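You operate a simulated robot arm through the tools that you are given. There is no shell and no other tool. Be economical: measure what you need, move in short steps, check, and stop when the job is done.

The job below is to be done with a simulated robot arm. You get a single attempt, and the scene is never put back.

TASK
Top the white pot up to 116 beads of the same colour; the display shows what is in.
Fine: the lever has to be opened; then slide the pot to LOAD and put its lid on; the speed stays as it is.
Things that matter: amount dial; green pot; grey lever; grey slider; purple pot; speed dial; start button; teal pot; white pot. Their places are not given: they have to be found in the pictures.

It is judged by the outcome, as a careful person would: the job done as asked, and still so three seconds after it is handed in. It fails if anything else is knocked over, pushed out of place, dropped, spilled or broken. A push-on lid holds only when it is set on centred and level and pressed home; a screw cap is set on level and turned clockwise until tight.

THE ROBOT
A 6-joint arm with a two-finger parallel gripper, fixed in place. Base frame: the origin is at the foot of the arm, x ahead of it, y to its left, z up; the work surface is at about z = 0.9. Units: cm, rad, N and s.
With the tool pointing down near the work surface it reaches from about 14 to 58 cm from the base axis. Its first joint turns from -1.152 to 1.152 rad. Payload 2.1 kg.
Tool frame: the origin (TCP) lies between the finger pads and is the grasp point; the fingertips stand 3 cm ahead of it; z points along the fingers, y is the line along which they close. The gripper opens to 9.4 cm. The fingers are 2.8 cm wide and 1 cm thick; the gripper's body (5 by 9.6 cm) begins 5.5 cm behind the TCP.
Orientation is that of the tool frame in the base frame, as a unit quaternion [x, y, z, w]. With the fingers straight down and closing along the base's y, the tool's x points along the base's -x, its y along +y and its z along -z.

THE INTERFACE
- The arm moves only by the tool step_arm. Its argument "steps" is a list of rows, each an object (a shift or turn left out is 0, a gripper value left out holds the last) with "dp": the shift along the tool's x, y, z in cm, a list of three; "dr": the turn, a rotation vector about the tool's x, y, z in rad, a list of three; "hand": the finger opening in cm, from 0 to 9.4. In form: [{"dp": [tx, ty, tz], "dr": [rx, ry, rz], "hand": hand}, ...]. A call has 1 to 8 rows; each row is the pose to reach, as a shift and turn from the pose commanded when the call began, along the tool's axes at that moment. A row lasts 0.2 s, in which the tool goes at most 5 cm and 0.15 rad; a call with a longer step from one row to the next is refused whole, and so is a gripper value outside its range. A pose out of reach is approached as far as the arm can. The call stops where the force on the tool passes 70 N (or 10 N more than at its start, if that is more) or the arm is blocked; 0.2 s more then pass. Each finger travels about 7.2 cm/s and halts on what it meets, pressing with about 33 N; the grip force reading is that of the motor and also rises with nothing between the fingers. The clock runs only during rows and for 0.2 s after the last one: add rows that repeat a pose to give the fingers time. It gives the time, the measured TCP pose, the force on the tool (base axes), the opening and the grip force at its end, in the units of the frame above (readings bear some noise), with the torque about the TCP (base axes, N m) and any sound that the robot's microphone picked up.
- Cameras (640 x 400 px; columns grow to the right, rows downward): "scene" is fixed at [6.35, -37.71, 48.99]; the picture's right is [0.71, -0.70, 0.00], its down [-0.36, -0.36, -0.86] and it looks along [0.60, 0.61, -0.51] (base axes); focal length 266 px, centre (320, 200). "wrist" rides on the gripper at [7.6, 1.4, -10.3] in the tool frame; the picture's right is [-0.18, 0.98, 0.00], its down [-0.75, -0.14, -0.64] and it looks along [-0.63, -0.12, 0.77] (tool axes); focal length 243 px, centre (320, 200).
- get_image(camera): a new picture of that camera. The clock stands still meanwhile.
- measure_at(camera, pixels): for up to 12 pixels [column, row] of the newest picture of that camera ("zoom" is the newest enlarged one), the place [x, y, z] in the base frame of the surface seen there, good to about 0.2 cm. The clock stands still meanwhile.
- close_up(camera, box): a new picture of the part [left, top, right, bottom] of that camera's present view, enlarged. The clock stands still meanwhile.
- sign_off(): hands the job in; it is judged then, once.

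Work in short steps. Measure before you move; look again where a grasp or a placing could have gone wrong, and mend it. You have 80 turns and 46 pictures in all, those below and enlarged ones among them. Open the gripper and draw the arm clear of the work before you hand the job in, unless the task says otherwise; then end with one line.

The tools are called after ">>>" as a command line: name --argument value ..., lists and objects as JSON in quotes. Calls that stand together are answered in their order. step_arm: Moves the arm, as the interface text tells. Its arguments: {"type":"object","properties":{"steps":{"type":"array"}},"required":["steps"]} The other tools are called the same way: get_image (camera) takes a picture; measure_at (camera, pixels) gives the place of the surface under pixels of a picture; close_up (camera, box) takes an enlarged picture of a part of a camera's view; sign_off () hands the job in.

At the start:

```text
time: 0.0
position: [29.8, -5.59, 36.95]
tool_rot: [0.0, 1.0, 0.0, 0.001]
contact_force: [0.2, -0.2, -1.0]
moment: [-0.01, 0.01, -0.02]
gripper_width: 9.41
grasp_force: 0.0
```

scene: 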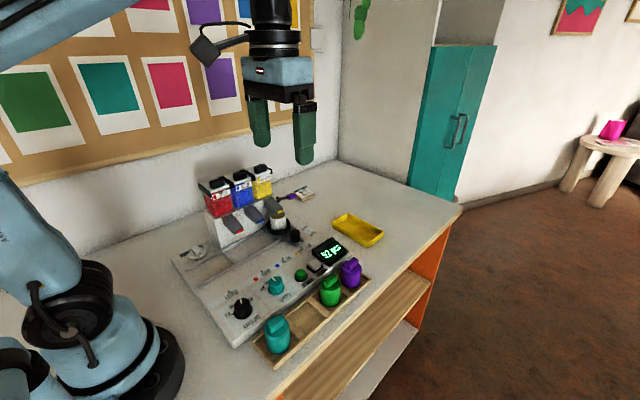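
wrist: 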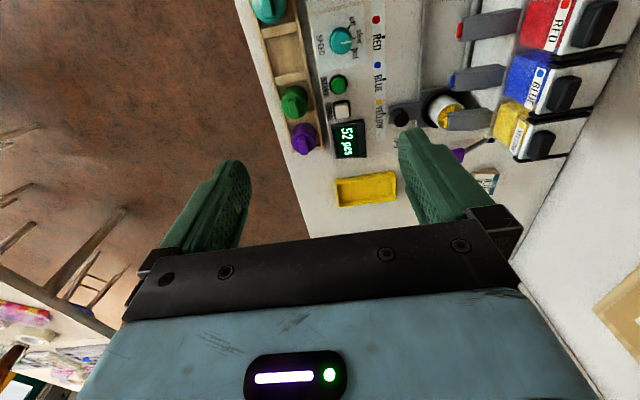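

The scene shows a dispenser panel around (270,260), with pots at (277,335), (330,290), (350,272), and the display at (330,252). I take enlarged pictures to read it.

>>> close_up --camera "scene" --box '[170, 150, 330, 250]'

>>> close_up --camera "scene" --box '[210, 230, 390, 360]'

>>> close_up --camera "wrist" --box '[240, 0, 640, 220]'

```text
4.00 times, centred on (250, 200) of scene
```

zoom: 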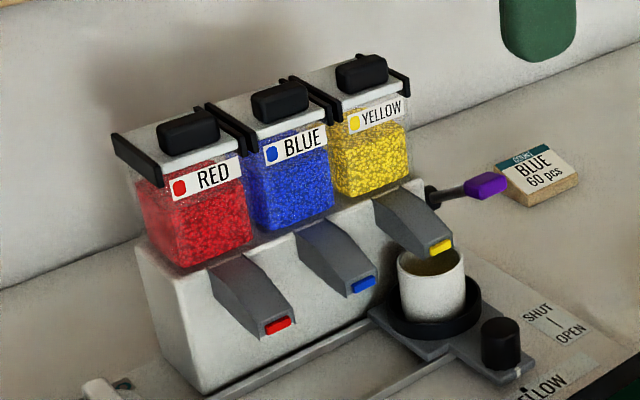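

```text
3.08 times, centred on (300, 295) of scene
```

zoom: 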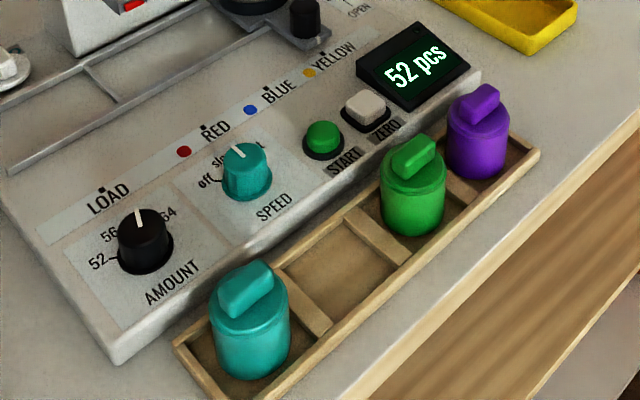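

```text
1.60 times, centred on (440, 110) of wrist
```

zoom: 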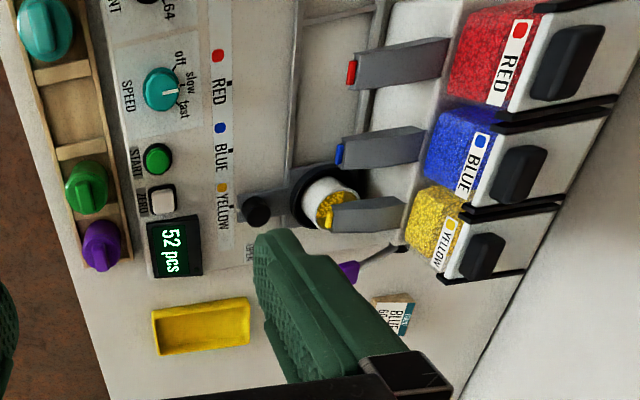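

The display reads 52 pcs of yellow, so 64 more are needed and the amount dial must go to 64. I look at the dial, the lid and the lever more closely.

>>> close_up --camera "scene" --box '[215, 265, 295, 315]'

>>> close_up --camera "scene" --box '[165, 230, 245, 280]'

>>> close_up --camera "scene" --box '[255, 180, 335, 230]'

```text
8.00 times, centred on (255, 290) of scene
```

zoom: 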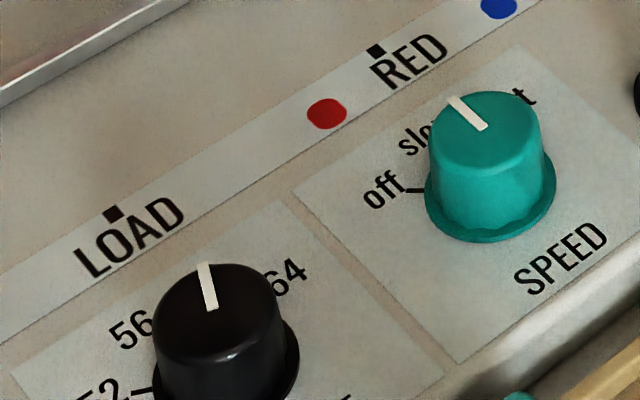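

```text
8.00 times, centred on (205, 255) of scene
```

zoom: 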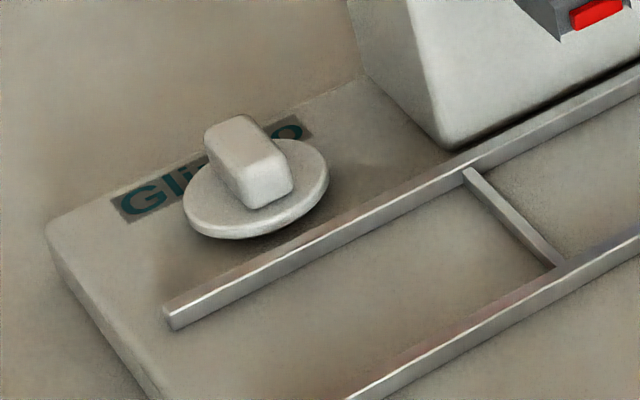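

```text
8.00 times, centred on (295, 205) of scene
```

zoom: 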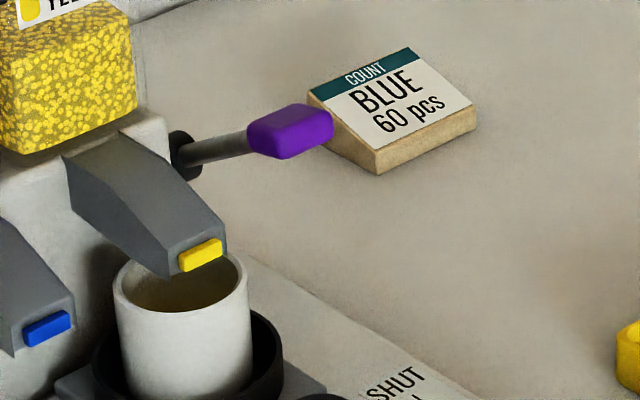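

The amount pointer stands between 56 and 64 (likely 60), the lid lies at (205,247) on the plate, and the lever has a purple grip at (291,197). I measure the main points.

>>> measure_at --camera "zoom" --pixels '[[300, 130], [255, 140], [200, 150], [185, 160], [130, 290], [240, 290], [160, 380], [390, 100], [30, 390], [400, 380], [200, 250], [590, 200]]'

>>> measure_at --camera "scene" --pixels '[[244, 300], [241, 306], [240, 316], [275, 278], [301, 271], [316, 262], [296, 232], [296, 240], [205, 247], [201, 255], [194, 254], [246, 271]]'

>>> measure_at --camera "wrist" --pixels '[[401, 117], [342, 40], [338, 85], [447, 110], [430, 107], [458, 155], [480, 143], [276, 10], [293, 98], [303, 138], [490, 118], [482, 22]]'

```text
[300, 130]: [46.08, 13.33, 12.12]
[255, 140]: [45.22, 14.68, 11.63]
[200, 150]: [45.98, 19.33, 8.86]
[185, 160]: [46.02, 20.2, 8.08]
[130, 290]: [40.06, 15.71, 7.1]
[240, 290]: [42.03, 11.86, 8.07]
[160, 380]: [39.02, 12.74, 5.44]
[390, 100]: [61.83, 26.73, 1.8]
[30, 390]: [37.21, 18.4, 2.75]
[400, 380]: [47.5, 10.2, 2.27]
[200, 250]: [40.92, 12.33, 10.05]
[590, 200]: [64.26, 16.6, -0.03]
```

```text
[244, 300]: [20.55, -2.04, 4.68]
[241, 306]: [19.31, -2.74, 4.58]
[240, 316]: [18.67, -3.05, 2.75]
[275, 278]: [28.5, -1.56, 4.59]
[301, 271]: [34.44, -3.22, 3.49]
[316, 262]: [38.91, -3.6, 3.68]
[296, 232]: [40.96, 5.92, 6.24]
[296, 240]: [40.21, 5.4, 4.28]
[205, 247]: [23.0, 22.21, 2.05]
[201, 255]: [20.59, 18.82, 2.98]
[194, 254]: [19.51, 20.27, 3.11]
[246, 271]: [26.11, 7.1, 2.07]
```

```text
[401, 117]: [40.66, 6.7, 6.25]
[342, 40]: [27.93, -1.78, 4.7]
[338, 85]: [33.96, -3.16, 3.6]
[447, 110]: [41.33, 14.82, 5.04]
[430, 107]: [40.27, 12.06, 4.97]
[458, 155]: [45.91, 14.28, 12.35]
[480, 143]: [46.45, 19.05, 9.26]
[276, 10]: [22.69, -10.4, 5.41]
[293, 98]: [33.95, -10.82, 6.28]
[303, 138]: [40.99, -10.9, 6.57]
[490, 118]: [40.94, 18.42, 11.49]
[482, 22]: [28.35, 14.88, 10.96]
```

The dial is at about (19.5,-2.5), top z≈4.7. I move back for a near-vertical wrist view of the dials, and measure the stations and rails meanwhile.

>>> step_arm --steps '[{"dp": [2.6, 0.6, 3]}, {"dp": [5.2, 1.2, 6]}, {"dp": [7.8, 1.8, 9]}]'

>>> get_image --camera "wrist"

>>> close_up --camera "wrist" --box '[220, 0, 420, 125]'

```text
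time: 0.8
position: [22.27, -3.93, 27.64]
tool_rot: [0.0, 1.0, 0.0, 0.0]
contact_force: [-0.5, 0.2, -0.5]
moment: [0.04, -0.02, 0.02]
gripper_width: 9.37
grasp_force: 0.0
```

```text
37 pictures are left
```

wrist: 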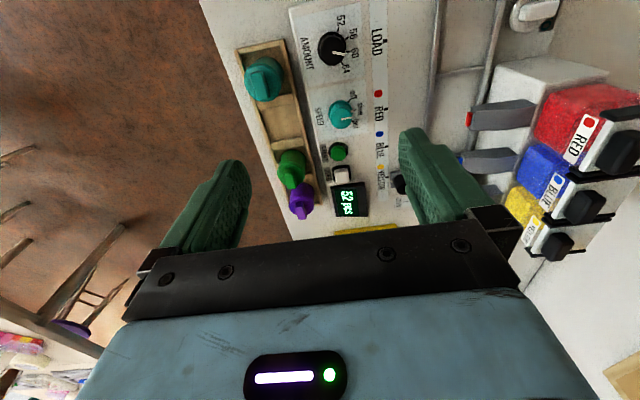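

```text
3.20 times, centred on (320, 62) of wrist
```

zoom: 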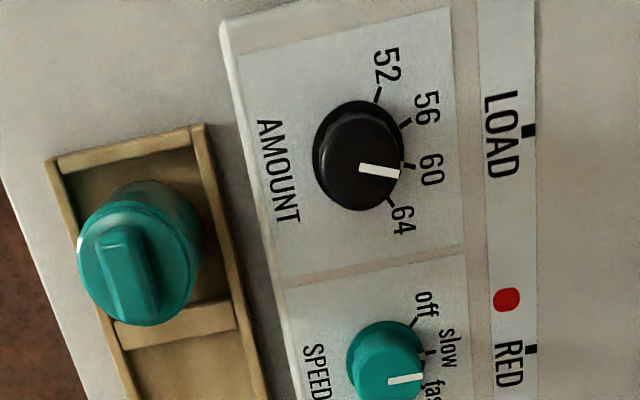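

Ticks are visible: 60 at zoom (408,165), 64 at (390,202); the pointer stands at 60. I measure ticks and the knob for the turn angle.

>>> measure_at --camera "zoom" --pixels '[[378, 93], [405, 122], [409, 165], [391, 203], [362, 168], [396, 173], [330, 150], [360, 122], [365, 205], [345, 165], [529, 132], [532, 350]]'

>>> measure_at --camera "wrist" --pixels '[[325, 48], [338, 48], [340, 110], [386, 41], [386, 109], [387, 151], [471, 68], [461, 70], [530, 12], [520, 12], [542, 12], [400, 185]]'

```text
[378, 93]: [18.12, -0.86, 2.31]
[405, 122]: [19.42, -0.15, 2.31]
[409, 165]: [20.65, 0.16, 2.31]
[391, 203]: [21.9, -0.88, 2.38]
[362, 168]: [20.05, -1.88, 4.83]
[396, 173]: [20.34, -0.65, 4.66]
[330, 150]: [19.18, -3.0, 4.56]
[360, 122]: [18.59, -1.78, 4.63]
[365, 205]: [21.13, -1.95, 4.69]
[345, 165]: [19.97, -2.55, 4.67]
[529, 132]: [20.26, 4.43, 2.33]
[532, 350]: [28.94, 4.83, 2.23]
```

```text
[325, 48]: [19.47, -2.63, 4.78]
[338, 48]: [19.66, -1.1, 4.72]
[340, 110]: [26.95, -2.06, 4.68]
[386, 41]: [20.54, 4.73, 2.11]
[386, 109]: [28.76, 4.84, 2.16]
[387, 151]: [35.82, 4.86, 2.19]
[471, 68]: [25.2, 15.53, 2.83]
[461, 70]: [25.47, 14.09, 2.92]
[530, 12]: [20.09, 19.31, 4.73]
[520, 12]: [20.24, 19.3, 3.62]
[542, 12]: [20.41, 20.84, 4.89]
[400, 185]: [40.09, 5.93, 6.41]
```

Knob centre comes to about (19.9,-1.97) with ticks 40° apart, so 60→64 is a 0.70 rad clockwise turn. I move above the knob with the fingers at 5 cm.

>>> step_arm --steps '[{"dp": [1.2, 1.0, 4], "hand": 5.5}, {"dp": [2.3, 1.9, 8], "hand": 5}, {"dp": [2.3, 1.9, 12]}, {"dp": [2.3, 1.9, 15]}, {"dp": [2.3, 1.9, 17]}, {"dp": [2.3, 1.9, 17]}]'

```text
time: 2.2
position: [19.62, -1.59, 10.93]
tool_rot: [0.0, 1.0, 0.0, 0.0]
contact_force: [0.3, 0.0, -0.5]
moment: [0.0, -0.02, -0.03]
gripper_width: 5.0
grasp_force: 0.0
```

At (19.6,-1.6,10.9); I correct sideways and lower the fingertips to z≈3.

>>> step_arm --steps '[{"dp": [-0.3, -0.4, 0]}, {"dp": [-0.3, -0.4, 2]}, {"dp": [-0.3, -0.4, 4]}, {"dp": [-0.3, -0.4, 4.9]}, {"dp": [-0.3, -0.4, 4.9]}]'

>>> close_up --camera "scene" --box '[195, 235, 315, 325]'

```text
time: 3.4
position: [19.97, -2.11, 6.23]
tool_rot: [0.0, 1.0, 0.0, 0.001]
contact_force: [0.8, 0.8, -0.6]
moment: [0.02, 0.01, 0.04]
gripper_width: 4.99
grasp_force: 0.1
```

```text
4.44 times, centred on (255, 280) of scene
```

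zoom: 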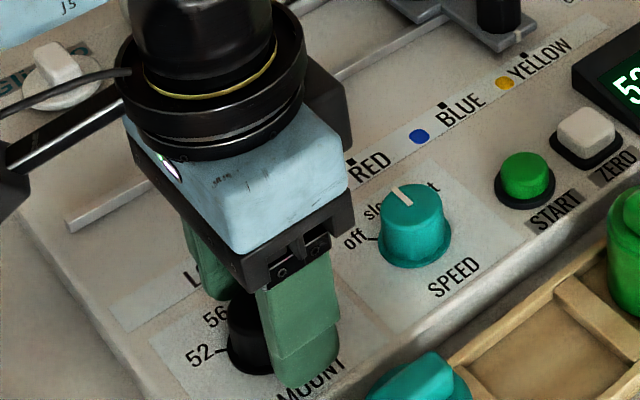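

The fingers straddle the knob. I close on it.

>>> step_arm --steps '[{"hand": 3}, {"hand": 2.4}, {"hand": 2.4}]'

```text
time: 4.2
position: [20.02, -2.07, 6.06]
tool_rot: [0.0, 1.0, 0.001, 0.001]
contact_force: [-0.2, 13.7, -3.1]
moment: [0.37, -0.13, 0.0]
gripper_width: 3.2
grasp_force: 7.0
```

The side force of +13.7 N says that the knob sits slightly to +y; I shift 0.2 cm and let the fingers close.

>>> step_arm --steps '[{"dp": [0, 0.2, 0], "hand": 2.4}, {"dp": [0, 0.2, 0]}]'

```text
time: 4.8
position: [20.02, -2.09, 5.93]
tool_rot: [0.0, 1.0, 0.0, 0.001]
contact_force: [0.7, 9.5, 4.4]
moment: [0.34, -0.02, -0.04]
gripper_width: 3.01
grasp_force: 5.6
```

I squeeze a bit more and shift another 0.15 cm to +y.

>>> step_arm --steps '[{"dp": [0, 0.15, 0], "hand": 1.5}, {"dp": [0, 0.15, 0], "hand": 1.5}]'

```text
time: 5.4
position: [19.94, -1.94, 6.12]
tool_rot: [0.001, 1.0, -0.003, 0.002]
contact_force: [10.9, -7.5, -15.1]
moment: [-0.25, -0.08, -0.02]
gripper_width: 2.92
grasp_force: 45.3
```

The knob is held at 2.92 cm. I turn it 0.72 rad clockwise about the tool axis in small rows.

>>> step_arm --steps '[{"dr": [0, 0, 0.12]}, {"dr": [0, 0, 0.24]}, {"dr": [0, 0, 0.36]}, {"dr": [0, 0, 0.48]}, {"dr": [0, 0, 0.6]}, {"dr": [0, 0, 0.7]}, {"dr": [0, 0, 0.7]}]'

```text
time: 7.0
position: [19.9, -2.01, 5.96]
tool_rot: [0.344, 0.939, -0.004, -0.001]
contact_force: [-14.8, -19.3, 35.9]
moment: [-0.51, 0.84, 0.07]
gripper_width: 2.9
grasp_force: 45.0
```

The tool turned 0.70 rad. I open and rise, then look.

>>> step_arm --steps '[{"hand": 3.6}, {"hand": 5}, {"dp": [0, 0, -3]}, {"dp": [0, 0, -7]}, {"dp": [0, 0, -11]}, {"dp": [0, 0, -11]}]'

>>> step_arm --steps '[{"dr": [0, 0, -0.14]}, {"dr": [0, 0, -0.28], "dp": [0, 0, -3]}, {"dr": [0, 0, -0.42], "dp": [0, 0, -6]}, {"dr": [0, 0, -0.56], "dp": [0, 0, -9]}, {"dr": [0, 0, -0.703], "dp": [0, 0, -12]}, {"dr": [0, 0, -0.703], "dp": [0, 0, -12], "hand": 0}, {"dr": [0, 0, -0.703], "dp": [0, 0, -12], "hand": 0}]'

>>> close_up --camera "wrist" --box '[220, 0, 420, 125]'

>>> close_up --camera "scene" --box '[215, 235, 335, 315]'

```text
time: 8.4
position: [20.13, -2.09, 17.12]
tool_rot: [0.343, 0.939, 0.0, 0.0]
contact_force: [0.2, -0.3, 0.6]
moment: [-0.04, 0.03, 0.03]
gripper_width: 5.01
grasp_force: 0.0
```

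```text
time: 10.0
position: [20.03, -1.98, 29.16]
tool_rot: [-0.002, 1.0, -0.001, 0.001]
contact_force: [0.4, -0.8, 0.4]
moment: [0.0, 0.0, 0.0]
gripper_width: 0.01
grasp_force: 29.8
```

```text
3.20 times, centred on (320, 62) of wrist
```

zoom: 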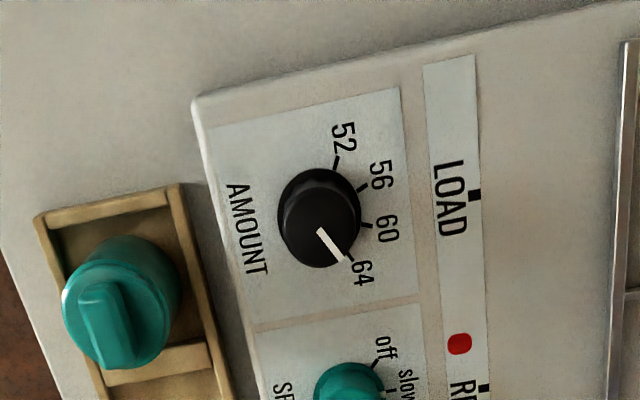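

```text
5.00 times, centred on (275, 275) of scene
```

zoom: 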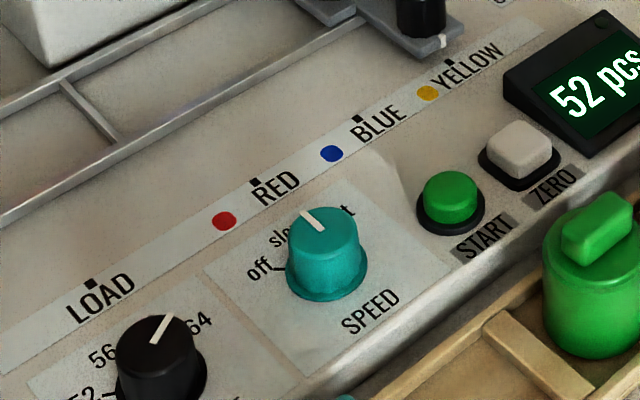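

The pointer now stands at 64. Next I view the lever from the wrist by moving to about (38,6,30).

>>> step_arm --steps '[{"dp": [-4, 2, 0]}, {"dp": [-8, 4, 0]}, {"dp": [-12, 6, 0]}, {"dp": [-16, 8, 0]}, {"dp": [-18, 8, 0]}, {"dp": [-18, 8, 0]}]'

>>> get_image --camera "wrist"

>>> measure_at --camera "zoom" --pixels '[[90, 284], [255, 183], [356, 118], [449, 62], [442, 40], [424, 28], [452, 185], [452, 176]]'

```text
time: 11.4
position: [38.04, 6.09, 29.07]
tool_rot: [-0.001, 1.0, 0.0, 0.001]
contact_force: [0.4, -0.1, 0.1]
moment: [-0.01, -0.04, 0.02]
gripper_width: 0.0
grasp_force: 32.8
```

```text
32 pictures are left
```

wrist: 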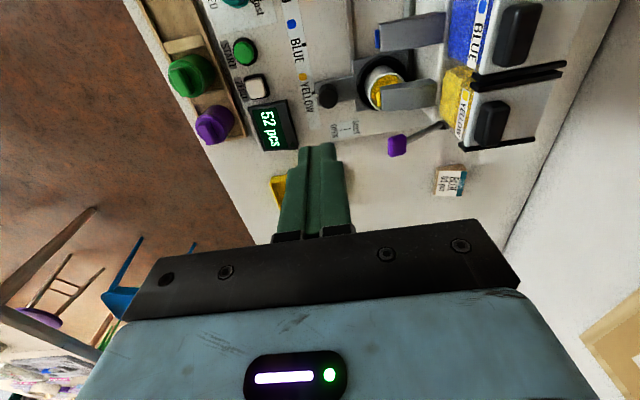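

```text
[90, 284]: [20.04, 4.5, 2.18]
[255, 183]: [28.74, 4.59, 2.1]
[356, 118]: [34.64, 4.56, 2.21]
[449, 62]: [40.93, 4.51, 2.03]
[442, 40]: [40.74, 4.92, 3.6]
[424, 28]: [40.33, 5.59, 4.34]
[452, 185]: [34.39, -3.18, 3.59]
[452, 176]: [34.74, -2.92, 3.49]
```

The slider is aligned with YELLOW (x≈40.9), LOAD is at x≈20.2. I enlarge the lever and its label.

>>> close_up --camera "wrist" --box '[310, 70, 550, 220]'

>>> measure_at --camera "wrist" --pixels '[[397, 138], [397, 152], [390, 145], [406, 143], [425, 131], [438, 126], [447, 125], [497, 150], [470, 152], [440, 180], [340, 129], [495, 115]]'

```text
2.67 times, centred on (430, 145) of wrist
```

zoom: 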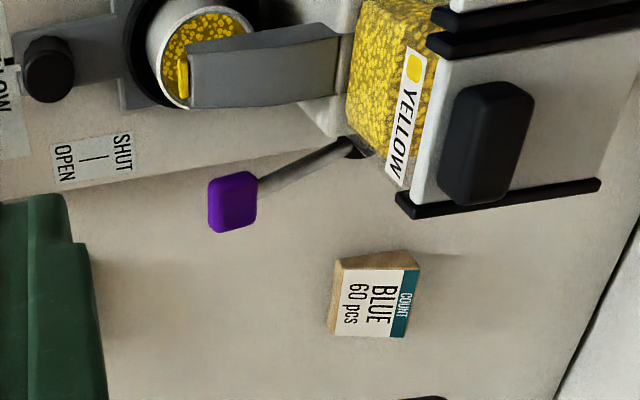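

```text
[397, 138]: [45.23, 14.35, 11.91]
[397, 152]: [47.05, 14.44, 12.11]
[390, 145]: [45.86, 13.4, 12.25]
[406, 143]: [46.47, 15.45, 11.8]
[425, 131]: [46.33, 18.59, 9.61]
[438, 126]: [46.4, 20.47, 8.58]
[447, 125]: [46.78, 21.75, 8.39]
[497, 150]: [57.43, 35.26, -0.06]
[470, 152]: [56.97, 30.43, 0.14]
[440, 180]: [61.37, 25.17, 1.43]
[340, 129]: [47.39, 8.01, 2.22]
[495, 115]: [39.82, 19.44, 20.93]
```

The grip is at about (46.2,14.4,12) with pivot near (46.4,21,8.3); the label gives SHUT above and OPEN below, so it goes down. I measure the hopper's edge for clearance.

>>> measure_at --camera "zoom" --pixels '[[405, 205], [416, 212], [500, 200], [590, 184], [395, 175], [430, 130], [330, 50], [225, 200], [212, 185], [253, 178], [249, 222], [214, 226]]'

```text
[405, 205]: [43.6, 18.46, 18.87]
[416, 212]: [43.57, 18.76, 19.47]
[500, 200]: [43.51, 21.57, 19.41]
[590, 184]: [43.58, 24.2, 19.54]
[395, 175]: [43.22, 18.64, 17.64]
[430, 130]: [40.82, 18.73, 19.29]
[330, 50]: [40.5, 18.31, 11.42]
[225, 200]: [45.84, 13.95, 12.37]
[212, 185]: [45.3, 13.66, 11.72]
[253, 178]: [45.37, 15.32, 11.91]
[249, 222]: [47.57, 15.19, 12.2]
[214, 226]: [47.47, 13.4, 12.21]
```

The hopper ends at x≈43.7, y≥18.3. I yaw the tool by -90° so the camera stays to the front, and go above the grip at (47,13.8).

>>> step_arm --steps '[{"dp": [-2, 1, 0], "dr": [0, 0, -0.14]}, {"dp": [-4, 2, 0], "dr": [0, 0, -0.28]}, {"dp": [-6, 3.5, 0], "dr": [0, 0, -0.42]}, {"dp": [-8, 5, 0], "dr": [0, 0, -0.56]}, {"dp": [-9, 6.5, 0], "dr": [0, 0, -0.7]}, {"dp": [-9, 7.7, 0], "dr": [0, 0, -0.84]}, {"dp": [-9, 7.7, 0], "dr": [0, 0, -0.98]}, {"dp": [-9, 7.7, 0], "dr": [0, 0, -1.1]}]'

>>> step_arm --steps '[{"dr": [0, 0, -0.14]}, {"dr": [0, 0, -0.28], "dp": [0, 0, 3]}, {"dr": [0, 0, -0.42], "dp": [0, 0, 6]}, {"dr": [0, 0, -0.47], "dp": [0, 0, 9]}, {"dr": [0, 0, -0.47], "dp": [0, 0, 10]}, {"dr": [0, 0, -0.47], "dp": [0, 0, 10]}]'

>>> close_up --camera "scene" --box '[190, 100, 350, 250]'

```text
time: 13.2
position: [47.03, 13.75, 29.08]
tool_rot: [-0.525, 0.851, 0.0, 0.0]
contact_force: [0.1, 0.9, -0.1]
moment: [0.02, -0.01, 0.0]
gripper_width: 0.0
grasp_force: 33.1
```

```text
time: 14.6
position: [46.96, 13.79, 19.17]
tool_rot: [-0.707, 0.707, -0.001, 0.0]
contact_force: [-0.2, -0.3, 0.5]
moment: [-0.02, -0.01, -0.02]
gripper_width: 0.01
grasp_force: 32.3
```

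```text
2.67 times, centred on (270, 175) of scene
```

zoom: 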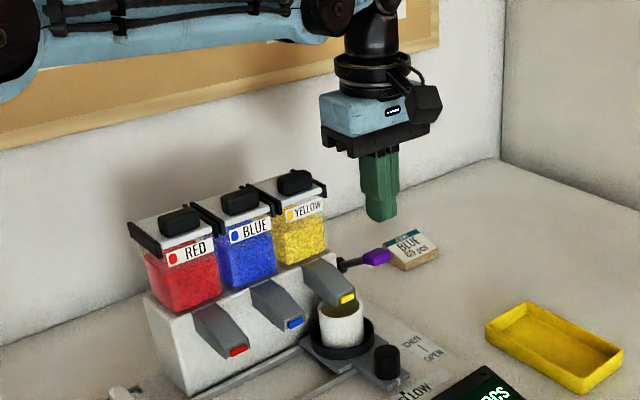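

The fingers hang above the grip at about z=16. I press down slowly, 5 cm first.

>>> step_arm --steps '[{"dp": [0, 0, 2]}, {"dp": [0, 0, 3.5]}, {"dp": [0, 0, 4.3]}, {"dp": [0, 0, 5]}, {"dp": [0, 0, 5.7]}, {"dp": [0, 0, 6.4]}, {"dp": [0, 0, 7]}]'

```text
time: 16.2
position: [46.97, 13.68, 12.01]
tool_rot: [0.708, -0.706, 0.001, -0.001]
contact_force: [-0.7, 0.3, 0.0]
moment: [0.0, 0.04, -0.01]
gripper_width: 0.0
grasp_force: 33.5
```

Tip now at z≈9 without force; I check the lever.

>>> close_up --camera "scene" --box '[240, 150, 360, 240]'

```text
4.44 times, centred on (300, 195) of scene
```

zoom: 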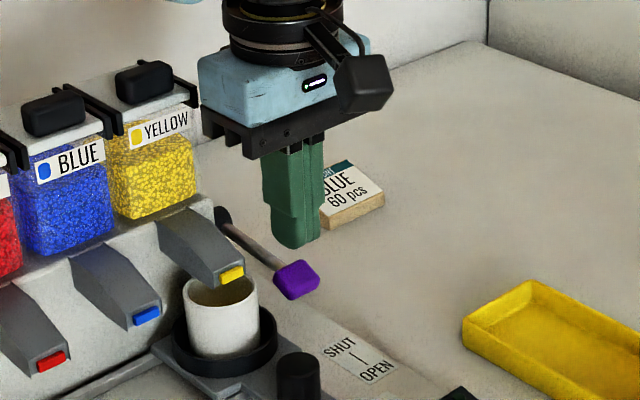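

The lever has swung below the finger. I measure whether it is fully down.

>>> measure_at --camera "zoom" --pixels '[[297, 275], [285, 270], [250, 240], [230, 225], [305, 290]]'

>>> step_arm --steps '[{"dp": [0, 0, 1]}, {"dp": [0, 0, 2]}, {"dp": [0, 0, 2.7]}, {"dp": [0, 0, 3.2]}, {"dp": [0, 0, 3.2]}]'

```text
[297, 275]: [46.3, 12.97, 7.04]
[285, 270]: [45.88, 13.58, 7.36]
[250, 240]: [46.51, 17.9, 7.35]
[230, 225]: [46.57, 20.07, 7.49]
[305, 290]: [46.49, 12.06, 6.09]
```

```text
time: 16.9
position: [47.19, 13.8, 10.33]
tool_rot: [0.708, -0.706, 0.001, 0.0]
contact_force: [0.1, 0.1, 45.3]
moment: [0.15, 0.06, 0.03]
gripper_width: 0.01
grasp_force: 33.3
stopped in row 3: the force on the tool passed its limit at 83 N (the readings are from after the stop); the commanded pose is now the measured one
```

The lever rests at a hard stop at grip z≈7.3: open. I rise and go above the START button at (34.5,-3.1).

>>> step_arm --steps '[{"dp": [0, 0, -4]}, {"dp": [0, 0, -8]}, {"dp": [1, 0, -11]}, {"dp": [5, 3, -11]}, {"dp": [9, 6.5, -11]}, {"dp": [13, 10, -11]}, {"dp": [16.9, 12.7, -11]}, {"dp": [16.9, 12.7, -11]}]'

>>> close_up --camera "scene" --box '[240, 160, 360, 240]'

```text
refused: row 5 steps farther than a row can; nothing moved
```

```text
5.00 times, centred on (300, 200) of scene
```

zoom: 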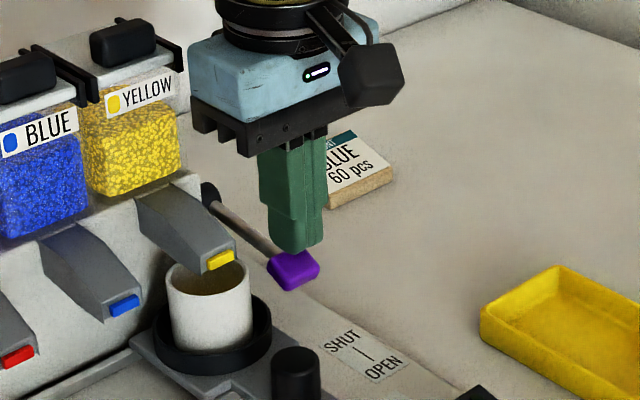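

One row was too long; I repeat with shorter rows.

>>> step_arm --steps '[{"dp": [0, 0, -4]}, {"dp": [0, 0, -8]}, {"dp": [2, 0, -11]}, {"dp": [5, 3, -11]}, {"dp": [8, 6, -11]}, {"dp": [11, 9, -11]}, {"dp": [14, 12, -11]}, {"dp": [16.9, 12.7, -11]}]'

>>> close_up --camera "scene" --box '[240, 160, 400, 280]'

```text
time: 18.7
position: [34.31, -2.93, 20.78]
tool_rot: [0.708, -0.707, 0.0, 0.001]
contact_force: [0.2, 1.9, -0.9]
moment: [0.02, 0.02, -0.01]
gripper_width: 0.0
grasp_force: 33.2
```

```text
3.33 times, centred on (320, 220) of scene
```

zoom: 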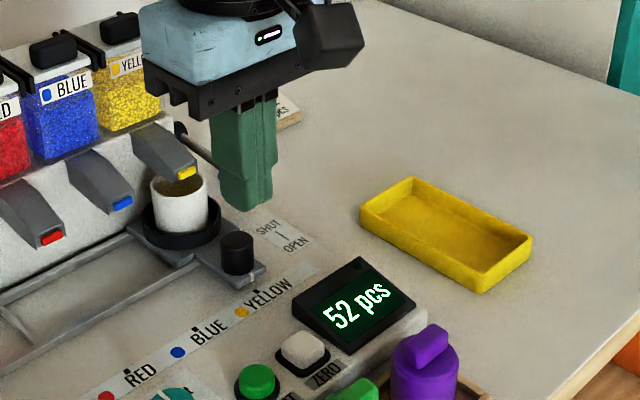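

Above START; I descend to just over the button top (z≈3.6).

>>> step_arm --steps '[{"dp": [0.1, -0.2, 4]}, {"dp": [0.1, -0.2, 8]}, {"dp": [0.1, -0.2, 11]}, {"dp": [0.1, -0.2, 13]}, {"dp": [0.1, -0.2, 13]}]'

>>> close_up --camera "scene" --box '[250, 200, 370, 300]'

```text
time: 19.9
position: [34.51, -3.07, 7.88]
tool_rot: [0.708, -0.706, 0.001, 0.002]
contact_force: [0.1, -0.2, 0.1]
moment: [0.0, 0.03, 0.02]
gripper_width: 0.01
grasp_force: 33.2
```

```text
4.00 times, centred on (310, 250) of scene
```

zoom: 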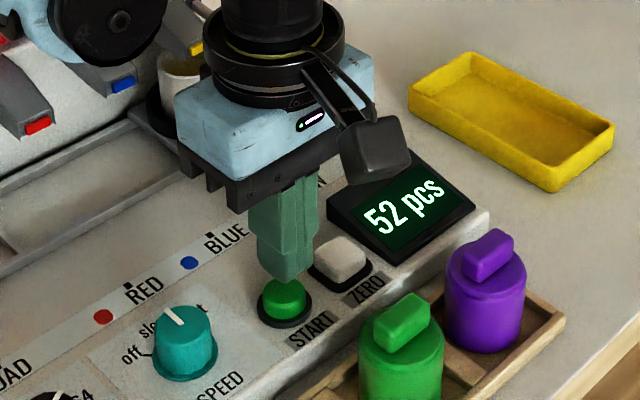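

The tip is right over START. One press down, then up again.

>>> step_arm --steps '[{"dp": [0, 0, 0.8]}, {"dp": [0, 0, 1.3]}, {"dp": [0, 0, 1.6]}, {"dp": [0, 0, 1.8]}]'

```text
time: 20.9
position: [34.64, -3.1, 6.44]
tool_rot: [0.708, -0.706, 0.0, 0.0]
contact_force: [-0.3, 1.1, 1.9]
moment: [0.04, 0.02, -0.01]
gripper_width: 0.0
grasp_force: 32.8
```

No sound yet and only ~2 N; I press slightly further.

>>> step_arm --steps '[{"dp": [0, 0, 0.2]}, {"dp": [0, 0, 0.4]}, {"dp": [0, 0, 0.4]}]'

```text
time: 21.7
position: [34.84, -3.26, 5.88]
tool_rot: [0.708, -0.706, 0.001, 0.001]
contact_force: [-0.3, -0.2, 12.4]
moment: [0.02, 0.04, 0.03]
gripper_width: 0.0
grasp_force: 33.4
heard: click
```

A click was heard. I lift off and look at the display.

>>> step_arm --steps '[{"dp": [0, 0, -2]}, {"dp": [0, 0, -5]}, {"dp": [0, 0, -9]}, {"dp": [0, 0, -12]}, {"dp": [0, 0, -12]}, {"dp": [0, 0, -12]}, {"dp": [0, 0, -12]}, {"dp": [0, 0, -12]}]'

>>> close_up --camera "scene" --box '[230, 160, 370, 280]'

```text
time: 23.5
position: [34.79, -3.41, 17.71]
tool_rot: [0.708, -0.707, 0.001, 0.0]
contact_force: [0.5, 0.7, 0.4]
moment: [-0.02, -0.02, 0.0]
gripper_width: 0.02
grasp_force: 33.6
```

```text
3.33 times, centred on (300, 220) of scene
```

zoom: 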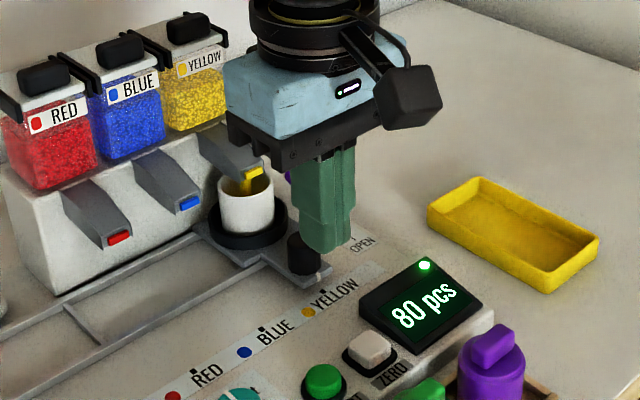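

It is dispensing (80 pcs). I wait while moving above the slider knob at (40.6,5.7).

>>> step_arm --steps '[{"dp": [0, 0, 0], "hand": 2}, {"dp": [-2, -1, 0], "hand": 4.5}, {"dp": [-5, -3, 0]}, {"dp": [-8, -5, 0]}, {"dp": [-9.1, -5.8, 0]}, {"dp": [-9.1, -5.8, 0]}, {"dp": [-9.1, -5.8, 0]}, {"dp": [-9.1, -5.8, 0]}]'

>>> step_arm --steps '[{"dp": [0, 0, 0]}, {"dp": [0, 0, 0]}, {"dp": [0, 0, 0]}, {"dp": [0, 0, 0]}, {"dp": [0, 0, 0]}, {"dp": [0, 0, 0]}, {"dp": [0, 0, 0]}, {"dp": [0, 0, 0]}]'

>>> close_up --camera "scene" --box '[230, 160, 370, 280]'

```text
time: 25.3
position: [40.46, 5.86, 17.98]
tool_rot: [0.708, -0.707, 0.001, 0.001]
contact_force: [0.1, -0.8, 0.1]
moment: [0.0, 0.01, 0.02]
gripper_width: 4.53
grasp_force: 0.1
```

```text
time: 27.1
position: [40.45, 5.81, 17.87]
tool_rot: [0.708, -0.706, 0.001, 0.0]
contact_force: [-0.3, -0.1, 1.1]
moment: [0.02, 0.01, -0.01]
gripper_width: 4.5
grasp_force: 0.0
```

```text
3.33 times, centred on (300, 220) of scene
```

zoom: 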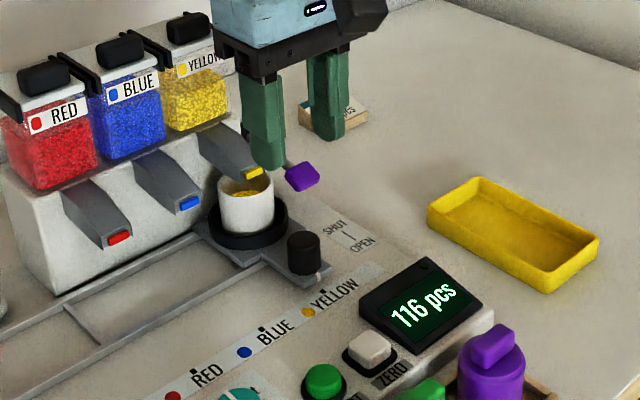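

116 pcs, lamp off. I measure the slider knob and the cross bar on the track before sliding.

>>> measure_at --camera "zoom" --pixels '[[303, 238], [292, 240], [317, 242], [305, 248], [318, 274], [303, 262], [250, 245], [85, 322], [78, 315], [120, 290], [125, 295], [20, 340]]'

>>> close_up --camera "scene" --box '[165, 205, 325, 305]'

```text
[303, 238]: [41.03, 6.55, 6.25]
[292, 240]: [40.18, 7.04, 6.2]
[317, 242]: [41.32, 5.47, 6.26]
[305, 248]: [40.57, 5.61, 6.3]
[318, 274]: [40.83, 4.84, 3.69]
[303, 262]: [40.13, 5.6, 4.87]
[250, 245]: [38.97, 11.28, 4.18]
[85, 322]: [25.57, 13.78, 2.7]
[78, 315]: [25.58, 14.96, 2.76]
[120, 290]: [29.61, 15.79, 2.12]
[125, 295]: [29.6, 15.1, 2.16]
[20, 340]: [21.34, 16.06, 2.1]
```

```text
4.00 times, centred on (245, 255) of scene
```

zoom: 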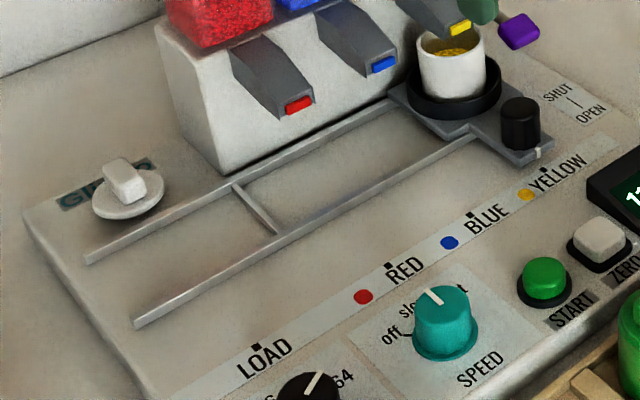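

Knob centre ≈(40.75,6.15), top z 6.3. I lower the open fingers around it.

>>> step_arm --steps '[{"dp": [-0.3, -0.25, 3]}, {"dp": [-0.3, -0.25, 6]}, {"dp": [-0.3, -0.25, 9]}, {"dp": [-0.3, -0.25, 10.5]}, {"dp": [-0.3, -0.25, 10.5]}]'

>>> step_arm --steps '[{"hand": 3}, {"hand": 2}, {"hand": 1.6}, {"hand": 1.6}]'

```text
time: 28.3
position: [40.63, 6.32, 7.19]
tool_rot: [0.708, -0.706, 0.0, 0.001]
contact_force: [0.3, 0.3, 0.6]
moment: [0.0, 0.01, 0.02]
gripper_width: 4.51
grasp_force: 0.1
```

```text
time: 29.3
position: [40.61, 6.37, 7.38]
tool_rot: [0.708, -0.706, 0.0, 0.001]
contact_force: [2.1, 0.1, -5.1]
moment: [0.03, -0.14, -0.02]
gripper_width: 2.46
grasp_force: 45.2
```

The knob is held (2.46 cm). I slide gently toward -x.

>>> step_arm --steps '[{"dp": [0, 0.4, 0]}, {"dp": [0, 1.2, 0]}, {"dp": [0, 2.2, 0]}, {"dp": [0, 3.2, 0]}, {"dp": [0, 4.2, 0]}, {"dp": [0, 5.2, 0]}, {"dp": [0, 5.8, 0]}, {"dp": [0, 6, 0]}]'

>>> close_up --camera "scene" --box '[165, 185, 325, 305]'

```text
time: 31.1
position: [34.62, 6.12, 7.42]
tool_rot: [0.708, -0.706, 0.0, -0.001]
contact_force: [3.5, 18.3, -26.0]
moment: [0.43, -0.13, 0.03]
gripper_width: 2.47
grasp_force: 44.7
```

```text
3.33 times, centred on (245, 245) of scene
```

zoom: 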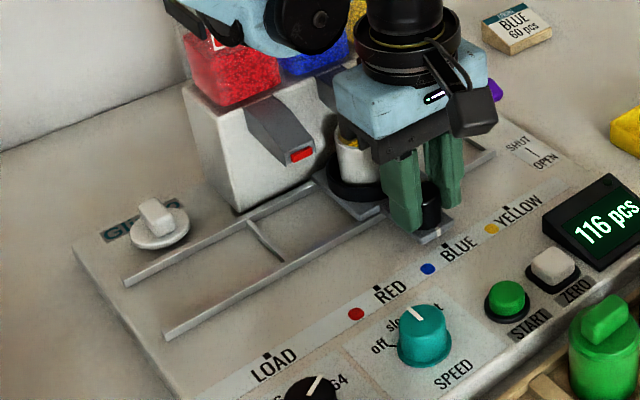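

The slide follows well, at BLUE now, but with some side load; I ease it (0.15 cm +y, 0.2 cm down) and carry on.

>>> step_arm --steps '[{"dp": [-0.15, 0.4, 0.2]}, {"dp": [-0.15, 1.2, 0.2]}, {"dp": [-0.15, 2.2, 0.2]}, {"dp": [-0.15, 3.2, 0.2]}, {"dp": [-0.15, 4.2, 0.2]}, {"dp": [-0.15, 5.2, 0.2]}, {"dp": [-0.15, 6.2, 0.2]}, {"dp": [-0.15, 7, 0.2]}]'

```text
time: 32.9
position: [27.66, 6.26, 7.28]
tool_rot: [-0.707, 0.707, -0.003, -0.002]
contact_force: [0.1, -16.4, 32.5]
moment: [-0.27, 0.02, -0.02]
gripper_width: 2.49
grasp_force: 44.8
```

At x=27.7; I go on about 7.4 cm more to LOAD (x≈20.2).

>>> step_arm --steps '[{"dp": [0.07, 0.6, -0.12]}, {"dp": [0.07, 1.6, -0.12]}, {"dp": [0.07, 2.7, -0.12]}, {"dp": [0.07, 3.8, -0.12]}, {"dp": [0.07, 4.9, -0.12]}, {"dp": [0.07, 6, -0.12]}, {"dp": [0.07, 6.9, -0.12]}, {"dp": [0.07, 7.3, -0.12]}]'

>>> close_up --camera "scene" --box '[165, 205, 325, 315]'

```text
time: 34.7
position: [20.3, 6.22, 7.48]
tool_rot: [0.708, -0.706, 0.0, 0.0]
contact_force: [-1.4, 5.8, 10.7]
moment: [1.03, 0.08, -0.07]
gripper_width: 2.46
grasp_force: 45.1
```

```text
3.64 times, centred on (245, 260) of scene
```

zoom: 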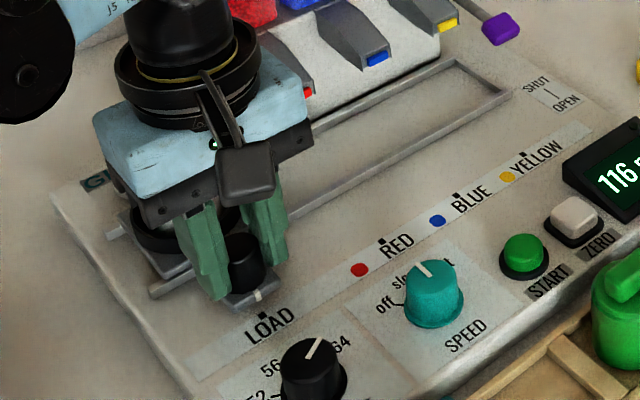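

The white mark (257,296) faces LOAD's mark (262,315). I measure the alignment.

>>> measure_at --camera "zoom" --pixels '[[257, 296], [258, 292], [262, 315], [262, 312]]'

```text
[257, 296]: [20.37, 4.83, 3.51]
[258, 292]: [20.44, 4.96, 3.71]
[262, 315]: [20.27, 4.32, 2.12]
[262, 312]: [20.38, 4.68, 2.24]
```

Aligned within 0.1 cm. I release, rise and get a view of the pot and the lid.

>>> step_arm --steps '[{"hand": 3.2}, {"hand": 4.5}, {"dp": [0, 0, -3]}, {"dp": [0, 0, -7]}, {"dp": [0, 0, -11]}, {"dp": [0, 0, -15]}, {"dp": [0, 0, -19]}, {"dp": [0, 0, -23]}]'

>>> get_image --camera "wrist"

>>> close_up --camera "scene" --box '[165, 225, 265, 300]'

```text
time: 36.5
position: [20.24, 6.48, 30.52]
tool_rot: [0.708, -0.707, 0.0, 0.001]
contact_force: [0.9, -0.8, 1.1]
moment: [0.01, 0.02, 0.03]
gripper_width: 4.5
grasp_force: 0.1
```

```text
20 pictures are left
```

wrist: 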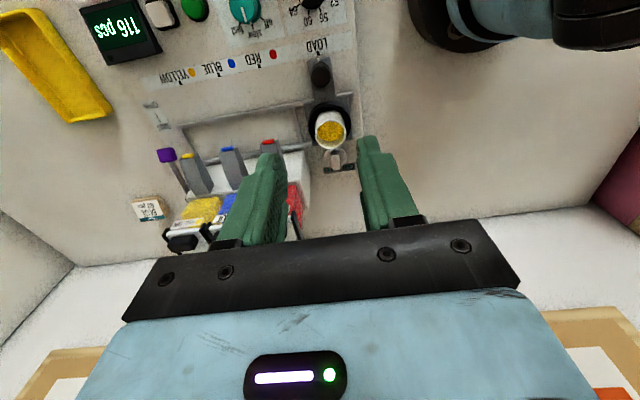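

```text
5.33 times, centred on (215, 262) of scene
```

zoom: 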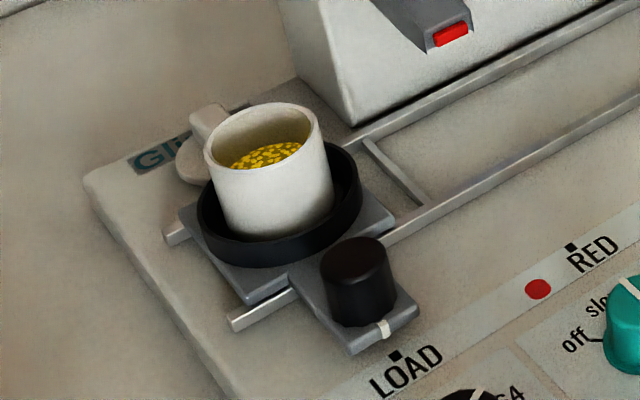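

The lid lies behind the pot at wrist (337,160). I enlarge the wrist view and measure pot rim and lid.

>>> close_up --camera "wrist" --box '[280, 80, 400, 190]'

```text
3.64 times, centred on (340, 135) of wrist
```

zoom: 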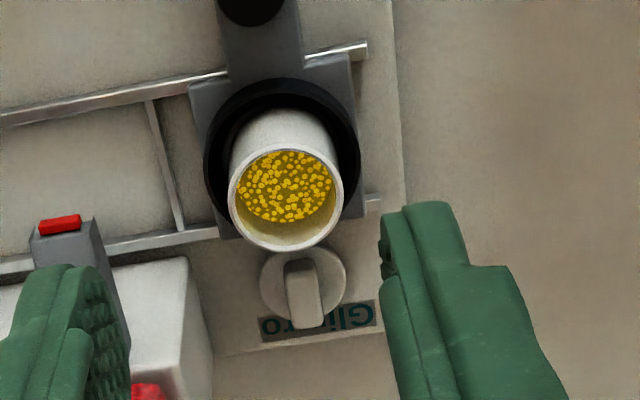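

>>> measure_at --camera "zoom" --pixels '[[231, 195], [341, 195], [285, 247], [287, 146], [300, 265], [310, 322], [290, 318], [318, 300], [264, 285], [343, 275], [288, 175], [302, 290]]'

```text
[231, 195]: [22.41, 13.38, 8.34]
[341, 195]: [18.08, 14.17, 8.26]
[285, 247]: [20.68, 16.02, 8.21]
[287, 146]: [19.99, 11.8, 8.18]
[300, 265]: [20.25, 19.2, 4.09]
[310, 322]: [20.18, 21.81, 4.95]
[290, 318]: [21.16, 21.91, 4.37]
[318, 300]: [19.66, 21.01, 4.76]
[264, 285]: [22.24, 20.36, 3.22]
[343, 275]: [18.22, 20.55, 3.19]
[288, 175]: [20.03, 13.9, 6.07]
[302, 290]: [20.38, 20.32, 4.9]
```

Pot rim centre ≈(20.25,13.9,8.3), lid centre ≈(20.25,20.4), handle along y. Closing along x would bring the gripper body near the red hopper, so I yaw back by +90° and view both from above.

>>> step_arm --steps '[{"dp": [-1.5, -0.3, 0], "dr": [0, 0, 0.14], "hand": 5}, {"dp": [-3, -0.6, 0], "dr": [0, 0, 0.28]}, {"dp": [-4.5, -0.9, 0], "dr": [0, 0, 0.42]}, {"dp": [-6, -1.2, 0], "dr": [0, 0, 0.56]}, {"dp": [-7, -1.3, 0.5], "dr": [0, 0, 0.7]}, {"dp": [-7.5, -1.3, 1], "dr": [0, 0, 0.84]}, {"dp": [-7.5, -1.3, 1], "dr": [0, 0, 0.98]}, {"dp": [-7.5, -1.3, 1], "dr": [0, 0, 1.12]}]'

>>> step_arm --steps '[{"dr": [0, 0, 0.14]}, {"dr": [0, 0, 0.28]}, {"dr": [0, 0, 0.42]}, {"dr": [0, 0, 0.45]}, {"dr": [0, 0, 0.45]}]'

>>> get_image --camera "wrist"

```text
time: 38.3
position: [21.7, 13.89, 29.09]
tool_rot: [-0.223, 0.975, 0.0, 0.0]
contact_force: [-0.9, -0.2, -0.4]
moment: [-0.04, 0.04, 0.0]
gripper_width: 4.99
grasp_force: 0.0
```

```text
time: 39.5
position: [21.62, 13.65, 29.33]
tool_rot: [0.0, 1.0, -0.001, 0.001]
contact_force: [0.8, -0.7, 0.5]
moment: [0.0, 0.02, 0.01]
gripper_width: 5.0
grasp_force: 0.0
```

```text
17 pictures are left
```

wrist: 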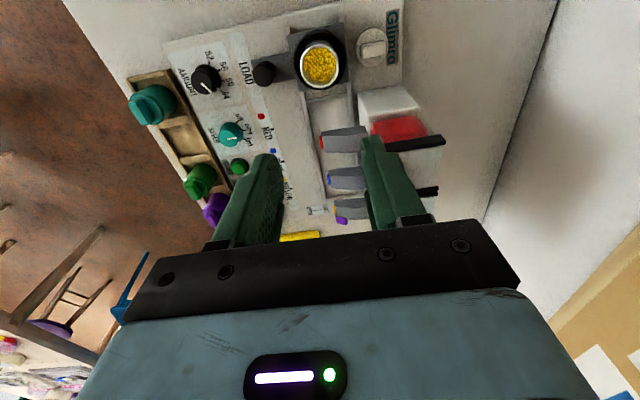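

The pot (320,62) and lid (375,47) are both visible. I enlarge that part.

>>> close_up --camera "wrist" --box '[280, 10, 420, 110]'

```text
4.00 times, centred on (350, 60) of wrist
```

zoom: 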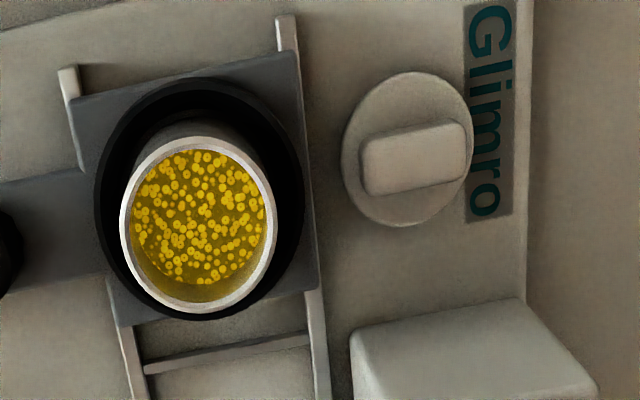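

I measure the rim, the lid disc and the handle ends in this view.

>>> measure_at --camera "zoom" --pixels '[[126, 230], [271, 212], [188, 143], [205, 307], [348, 155], [465, 150], [405, 76], [410, 221], [370, 165], [462, 150], [410, 130], [420, 185]]'

```text
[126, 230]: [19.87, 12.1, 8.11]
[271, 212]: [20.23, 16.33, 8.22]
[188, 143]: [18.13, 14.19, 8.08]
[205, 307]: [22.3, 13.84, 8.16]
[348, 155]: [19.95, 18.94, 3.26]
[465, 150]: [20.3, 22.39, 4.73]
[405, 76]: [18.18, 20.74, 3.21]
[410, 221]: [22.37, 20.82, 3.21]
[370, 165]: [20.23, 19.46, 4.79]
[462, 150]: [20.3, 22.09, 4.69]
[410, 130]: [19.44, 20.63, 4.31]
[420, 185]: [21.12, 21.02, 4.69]
```

Lid-to-pot shift is (-0.03,-6.6) in both views; handle centre ≈(20.25,20.65), top z≈4.75. I go above the lid and lower to z≈12.

>>> step_arm --steps '[{"dp": [0.7, 3.5, 2], "hand": 4.3}, {"dp": [1.35, 6.9, 4]}, {"dp": [1.35, 6.9, 8]}, {"dp": [1.35, 6.9, 12]}, {"dp": [1.35, 6.9, 15]}, {"dp": [1.35, 6.9, 17]}, {"dp": [1.35, 6.9, 17]}]'

>>> close_up --camera "scene" --box '[135, 160, 275, 290]'

```text
time: 41.1
position: [20.3, 20.54, 12.2]
tool_rot: [0.0, 1.0, 0.0, -0.001]
contact_force: [-0.1, -0.2, -0.2]
moment: [-0.03, 0.0, -0.02]
gripper_width: 4.3
grasp_force: 0.1
```

```text
3.08 times, centred on (205, 225) of scene
```

zoom: 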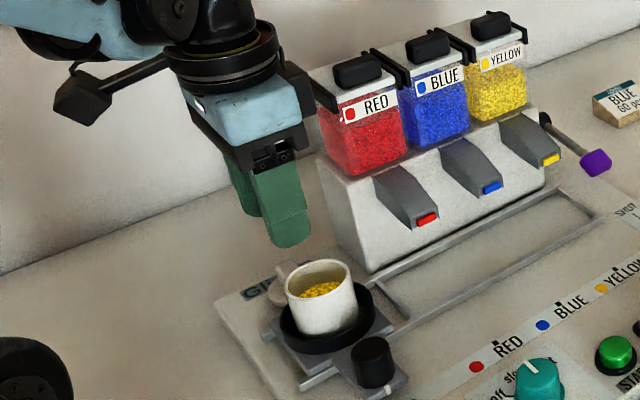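

All clear; I lower around the handle.

>>> step_arm --steps '[{"dp": [0, 0.1, 2]}, {"dp": [0, 0.1, 4]}, {"dp": [0, 0.1, 5.2]}, {"dp": [0, 0.1, 5.6]}, {"dp": [0, 0.1, 5.6]}]'

>>> step_arm --steps '[{"hand": 3}, {"hand": 2.4}, {"hand": 2}, {"hand": 1.8}]'

```text
time: 42.3
position: [20.28, 20.69, 6.54]
tool_rot: [-0.001, 1.0, -0.001, 0.0]
contact_force: [-0.1, 1.0, -1.0]
moment: [0.06, 0.03, 0.02]
gripper_width: 4.27
grasp_force: 0.1
```

```text
time: 43.3
position: [20.24, 20.81, 6.69]
tool_rot: [0.0, 1.0, -0.001, 0.0]
contact_force: [0.2, -0.6, 0.2]
moment: [-0.02, 0.02, 0.02]
gripper_width: 3.04
grasp_force: 32.7
```

The handle is held at 3.04 cm. I lift straight up 8 cm and look.

>>> step_arm --steps '[{"dp": [0, 0, -1]}, {"dp": [0, 0, -3]}, {"dp": [0, 0, -6]}, {"dp": [0, 0, -8]}, {"dp": [0, 0, -8]}, {"dp": [0, 0, -8]}]'

>>> close_up --camera "scene" --box '[155, 190, 275, 290]'

```text
time: 44.7
position: [20.01, 20.76, 14.59]
tool_rot: [0.0, 1.0, -0.001, 0.0]
contact_force: [-0.4, -0.4, -0.8]
moment: [-0.02, 0.04, -0.02]
gripper_width: 1.78
grasp_force: 0.0
```

```text
4.00 times, centred on (215, 240) of scene
```

zoom: 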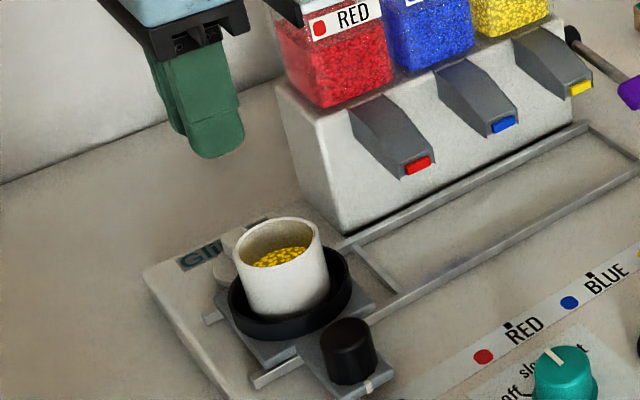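

The fingers slipped off; the lid is still on the plate. I move back to view how it lies now.

>>> step_arm --steps '[{"dp": [-0.4, -2, -4], "hand": 4.3}, {"dp": [-0.8, -4, -8]}, {"dp": [-1.2, -6, -12]}, {"dp": [-1.4, -7, -15]}, {"dp": [-1.4, -7, -15]}]'

>>> close_up --camera "wrist" --box '[280, 10, 420, 110]'

```text
time: 45.9
position: [21.99, 13.74, 29.84]
tool_rot: [-0.001, 1.0, -0.001, 0.0]
contact_force: [-0.6, -0.1, 0.2]
moment: [0.0, 0.0, 0.01]
gripper_width: 4.28
grasp_force: 0.0
```

```text
4.00 times, centred on (350, 60) of wrist
```

zoom: 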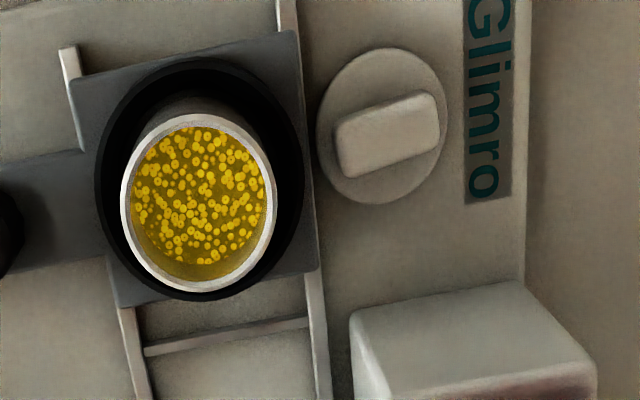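

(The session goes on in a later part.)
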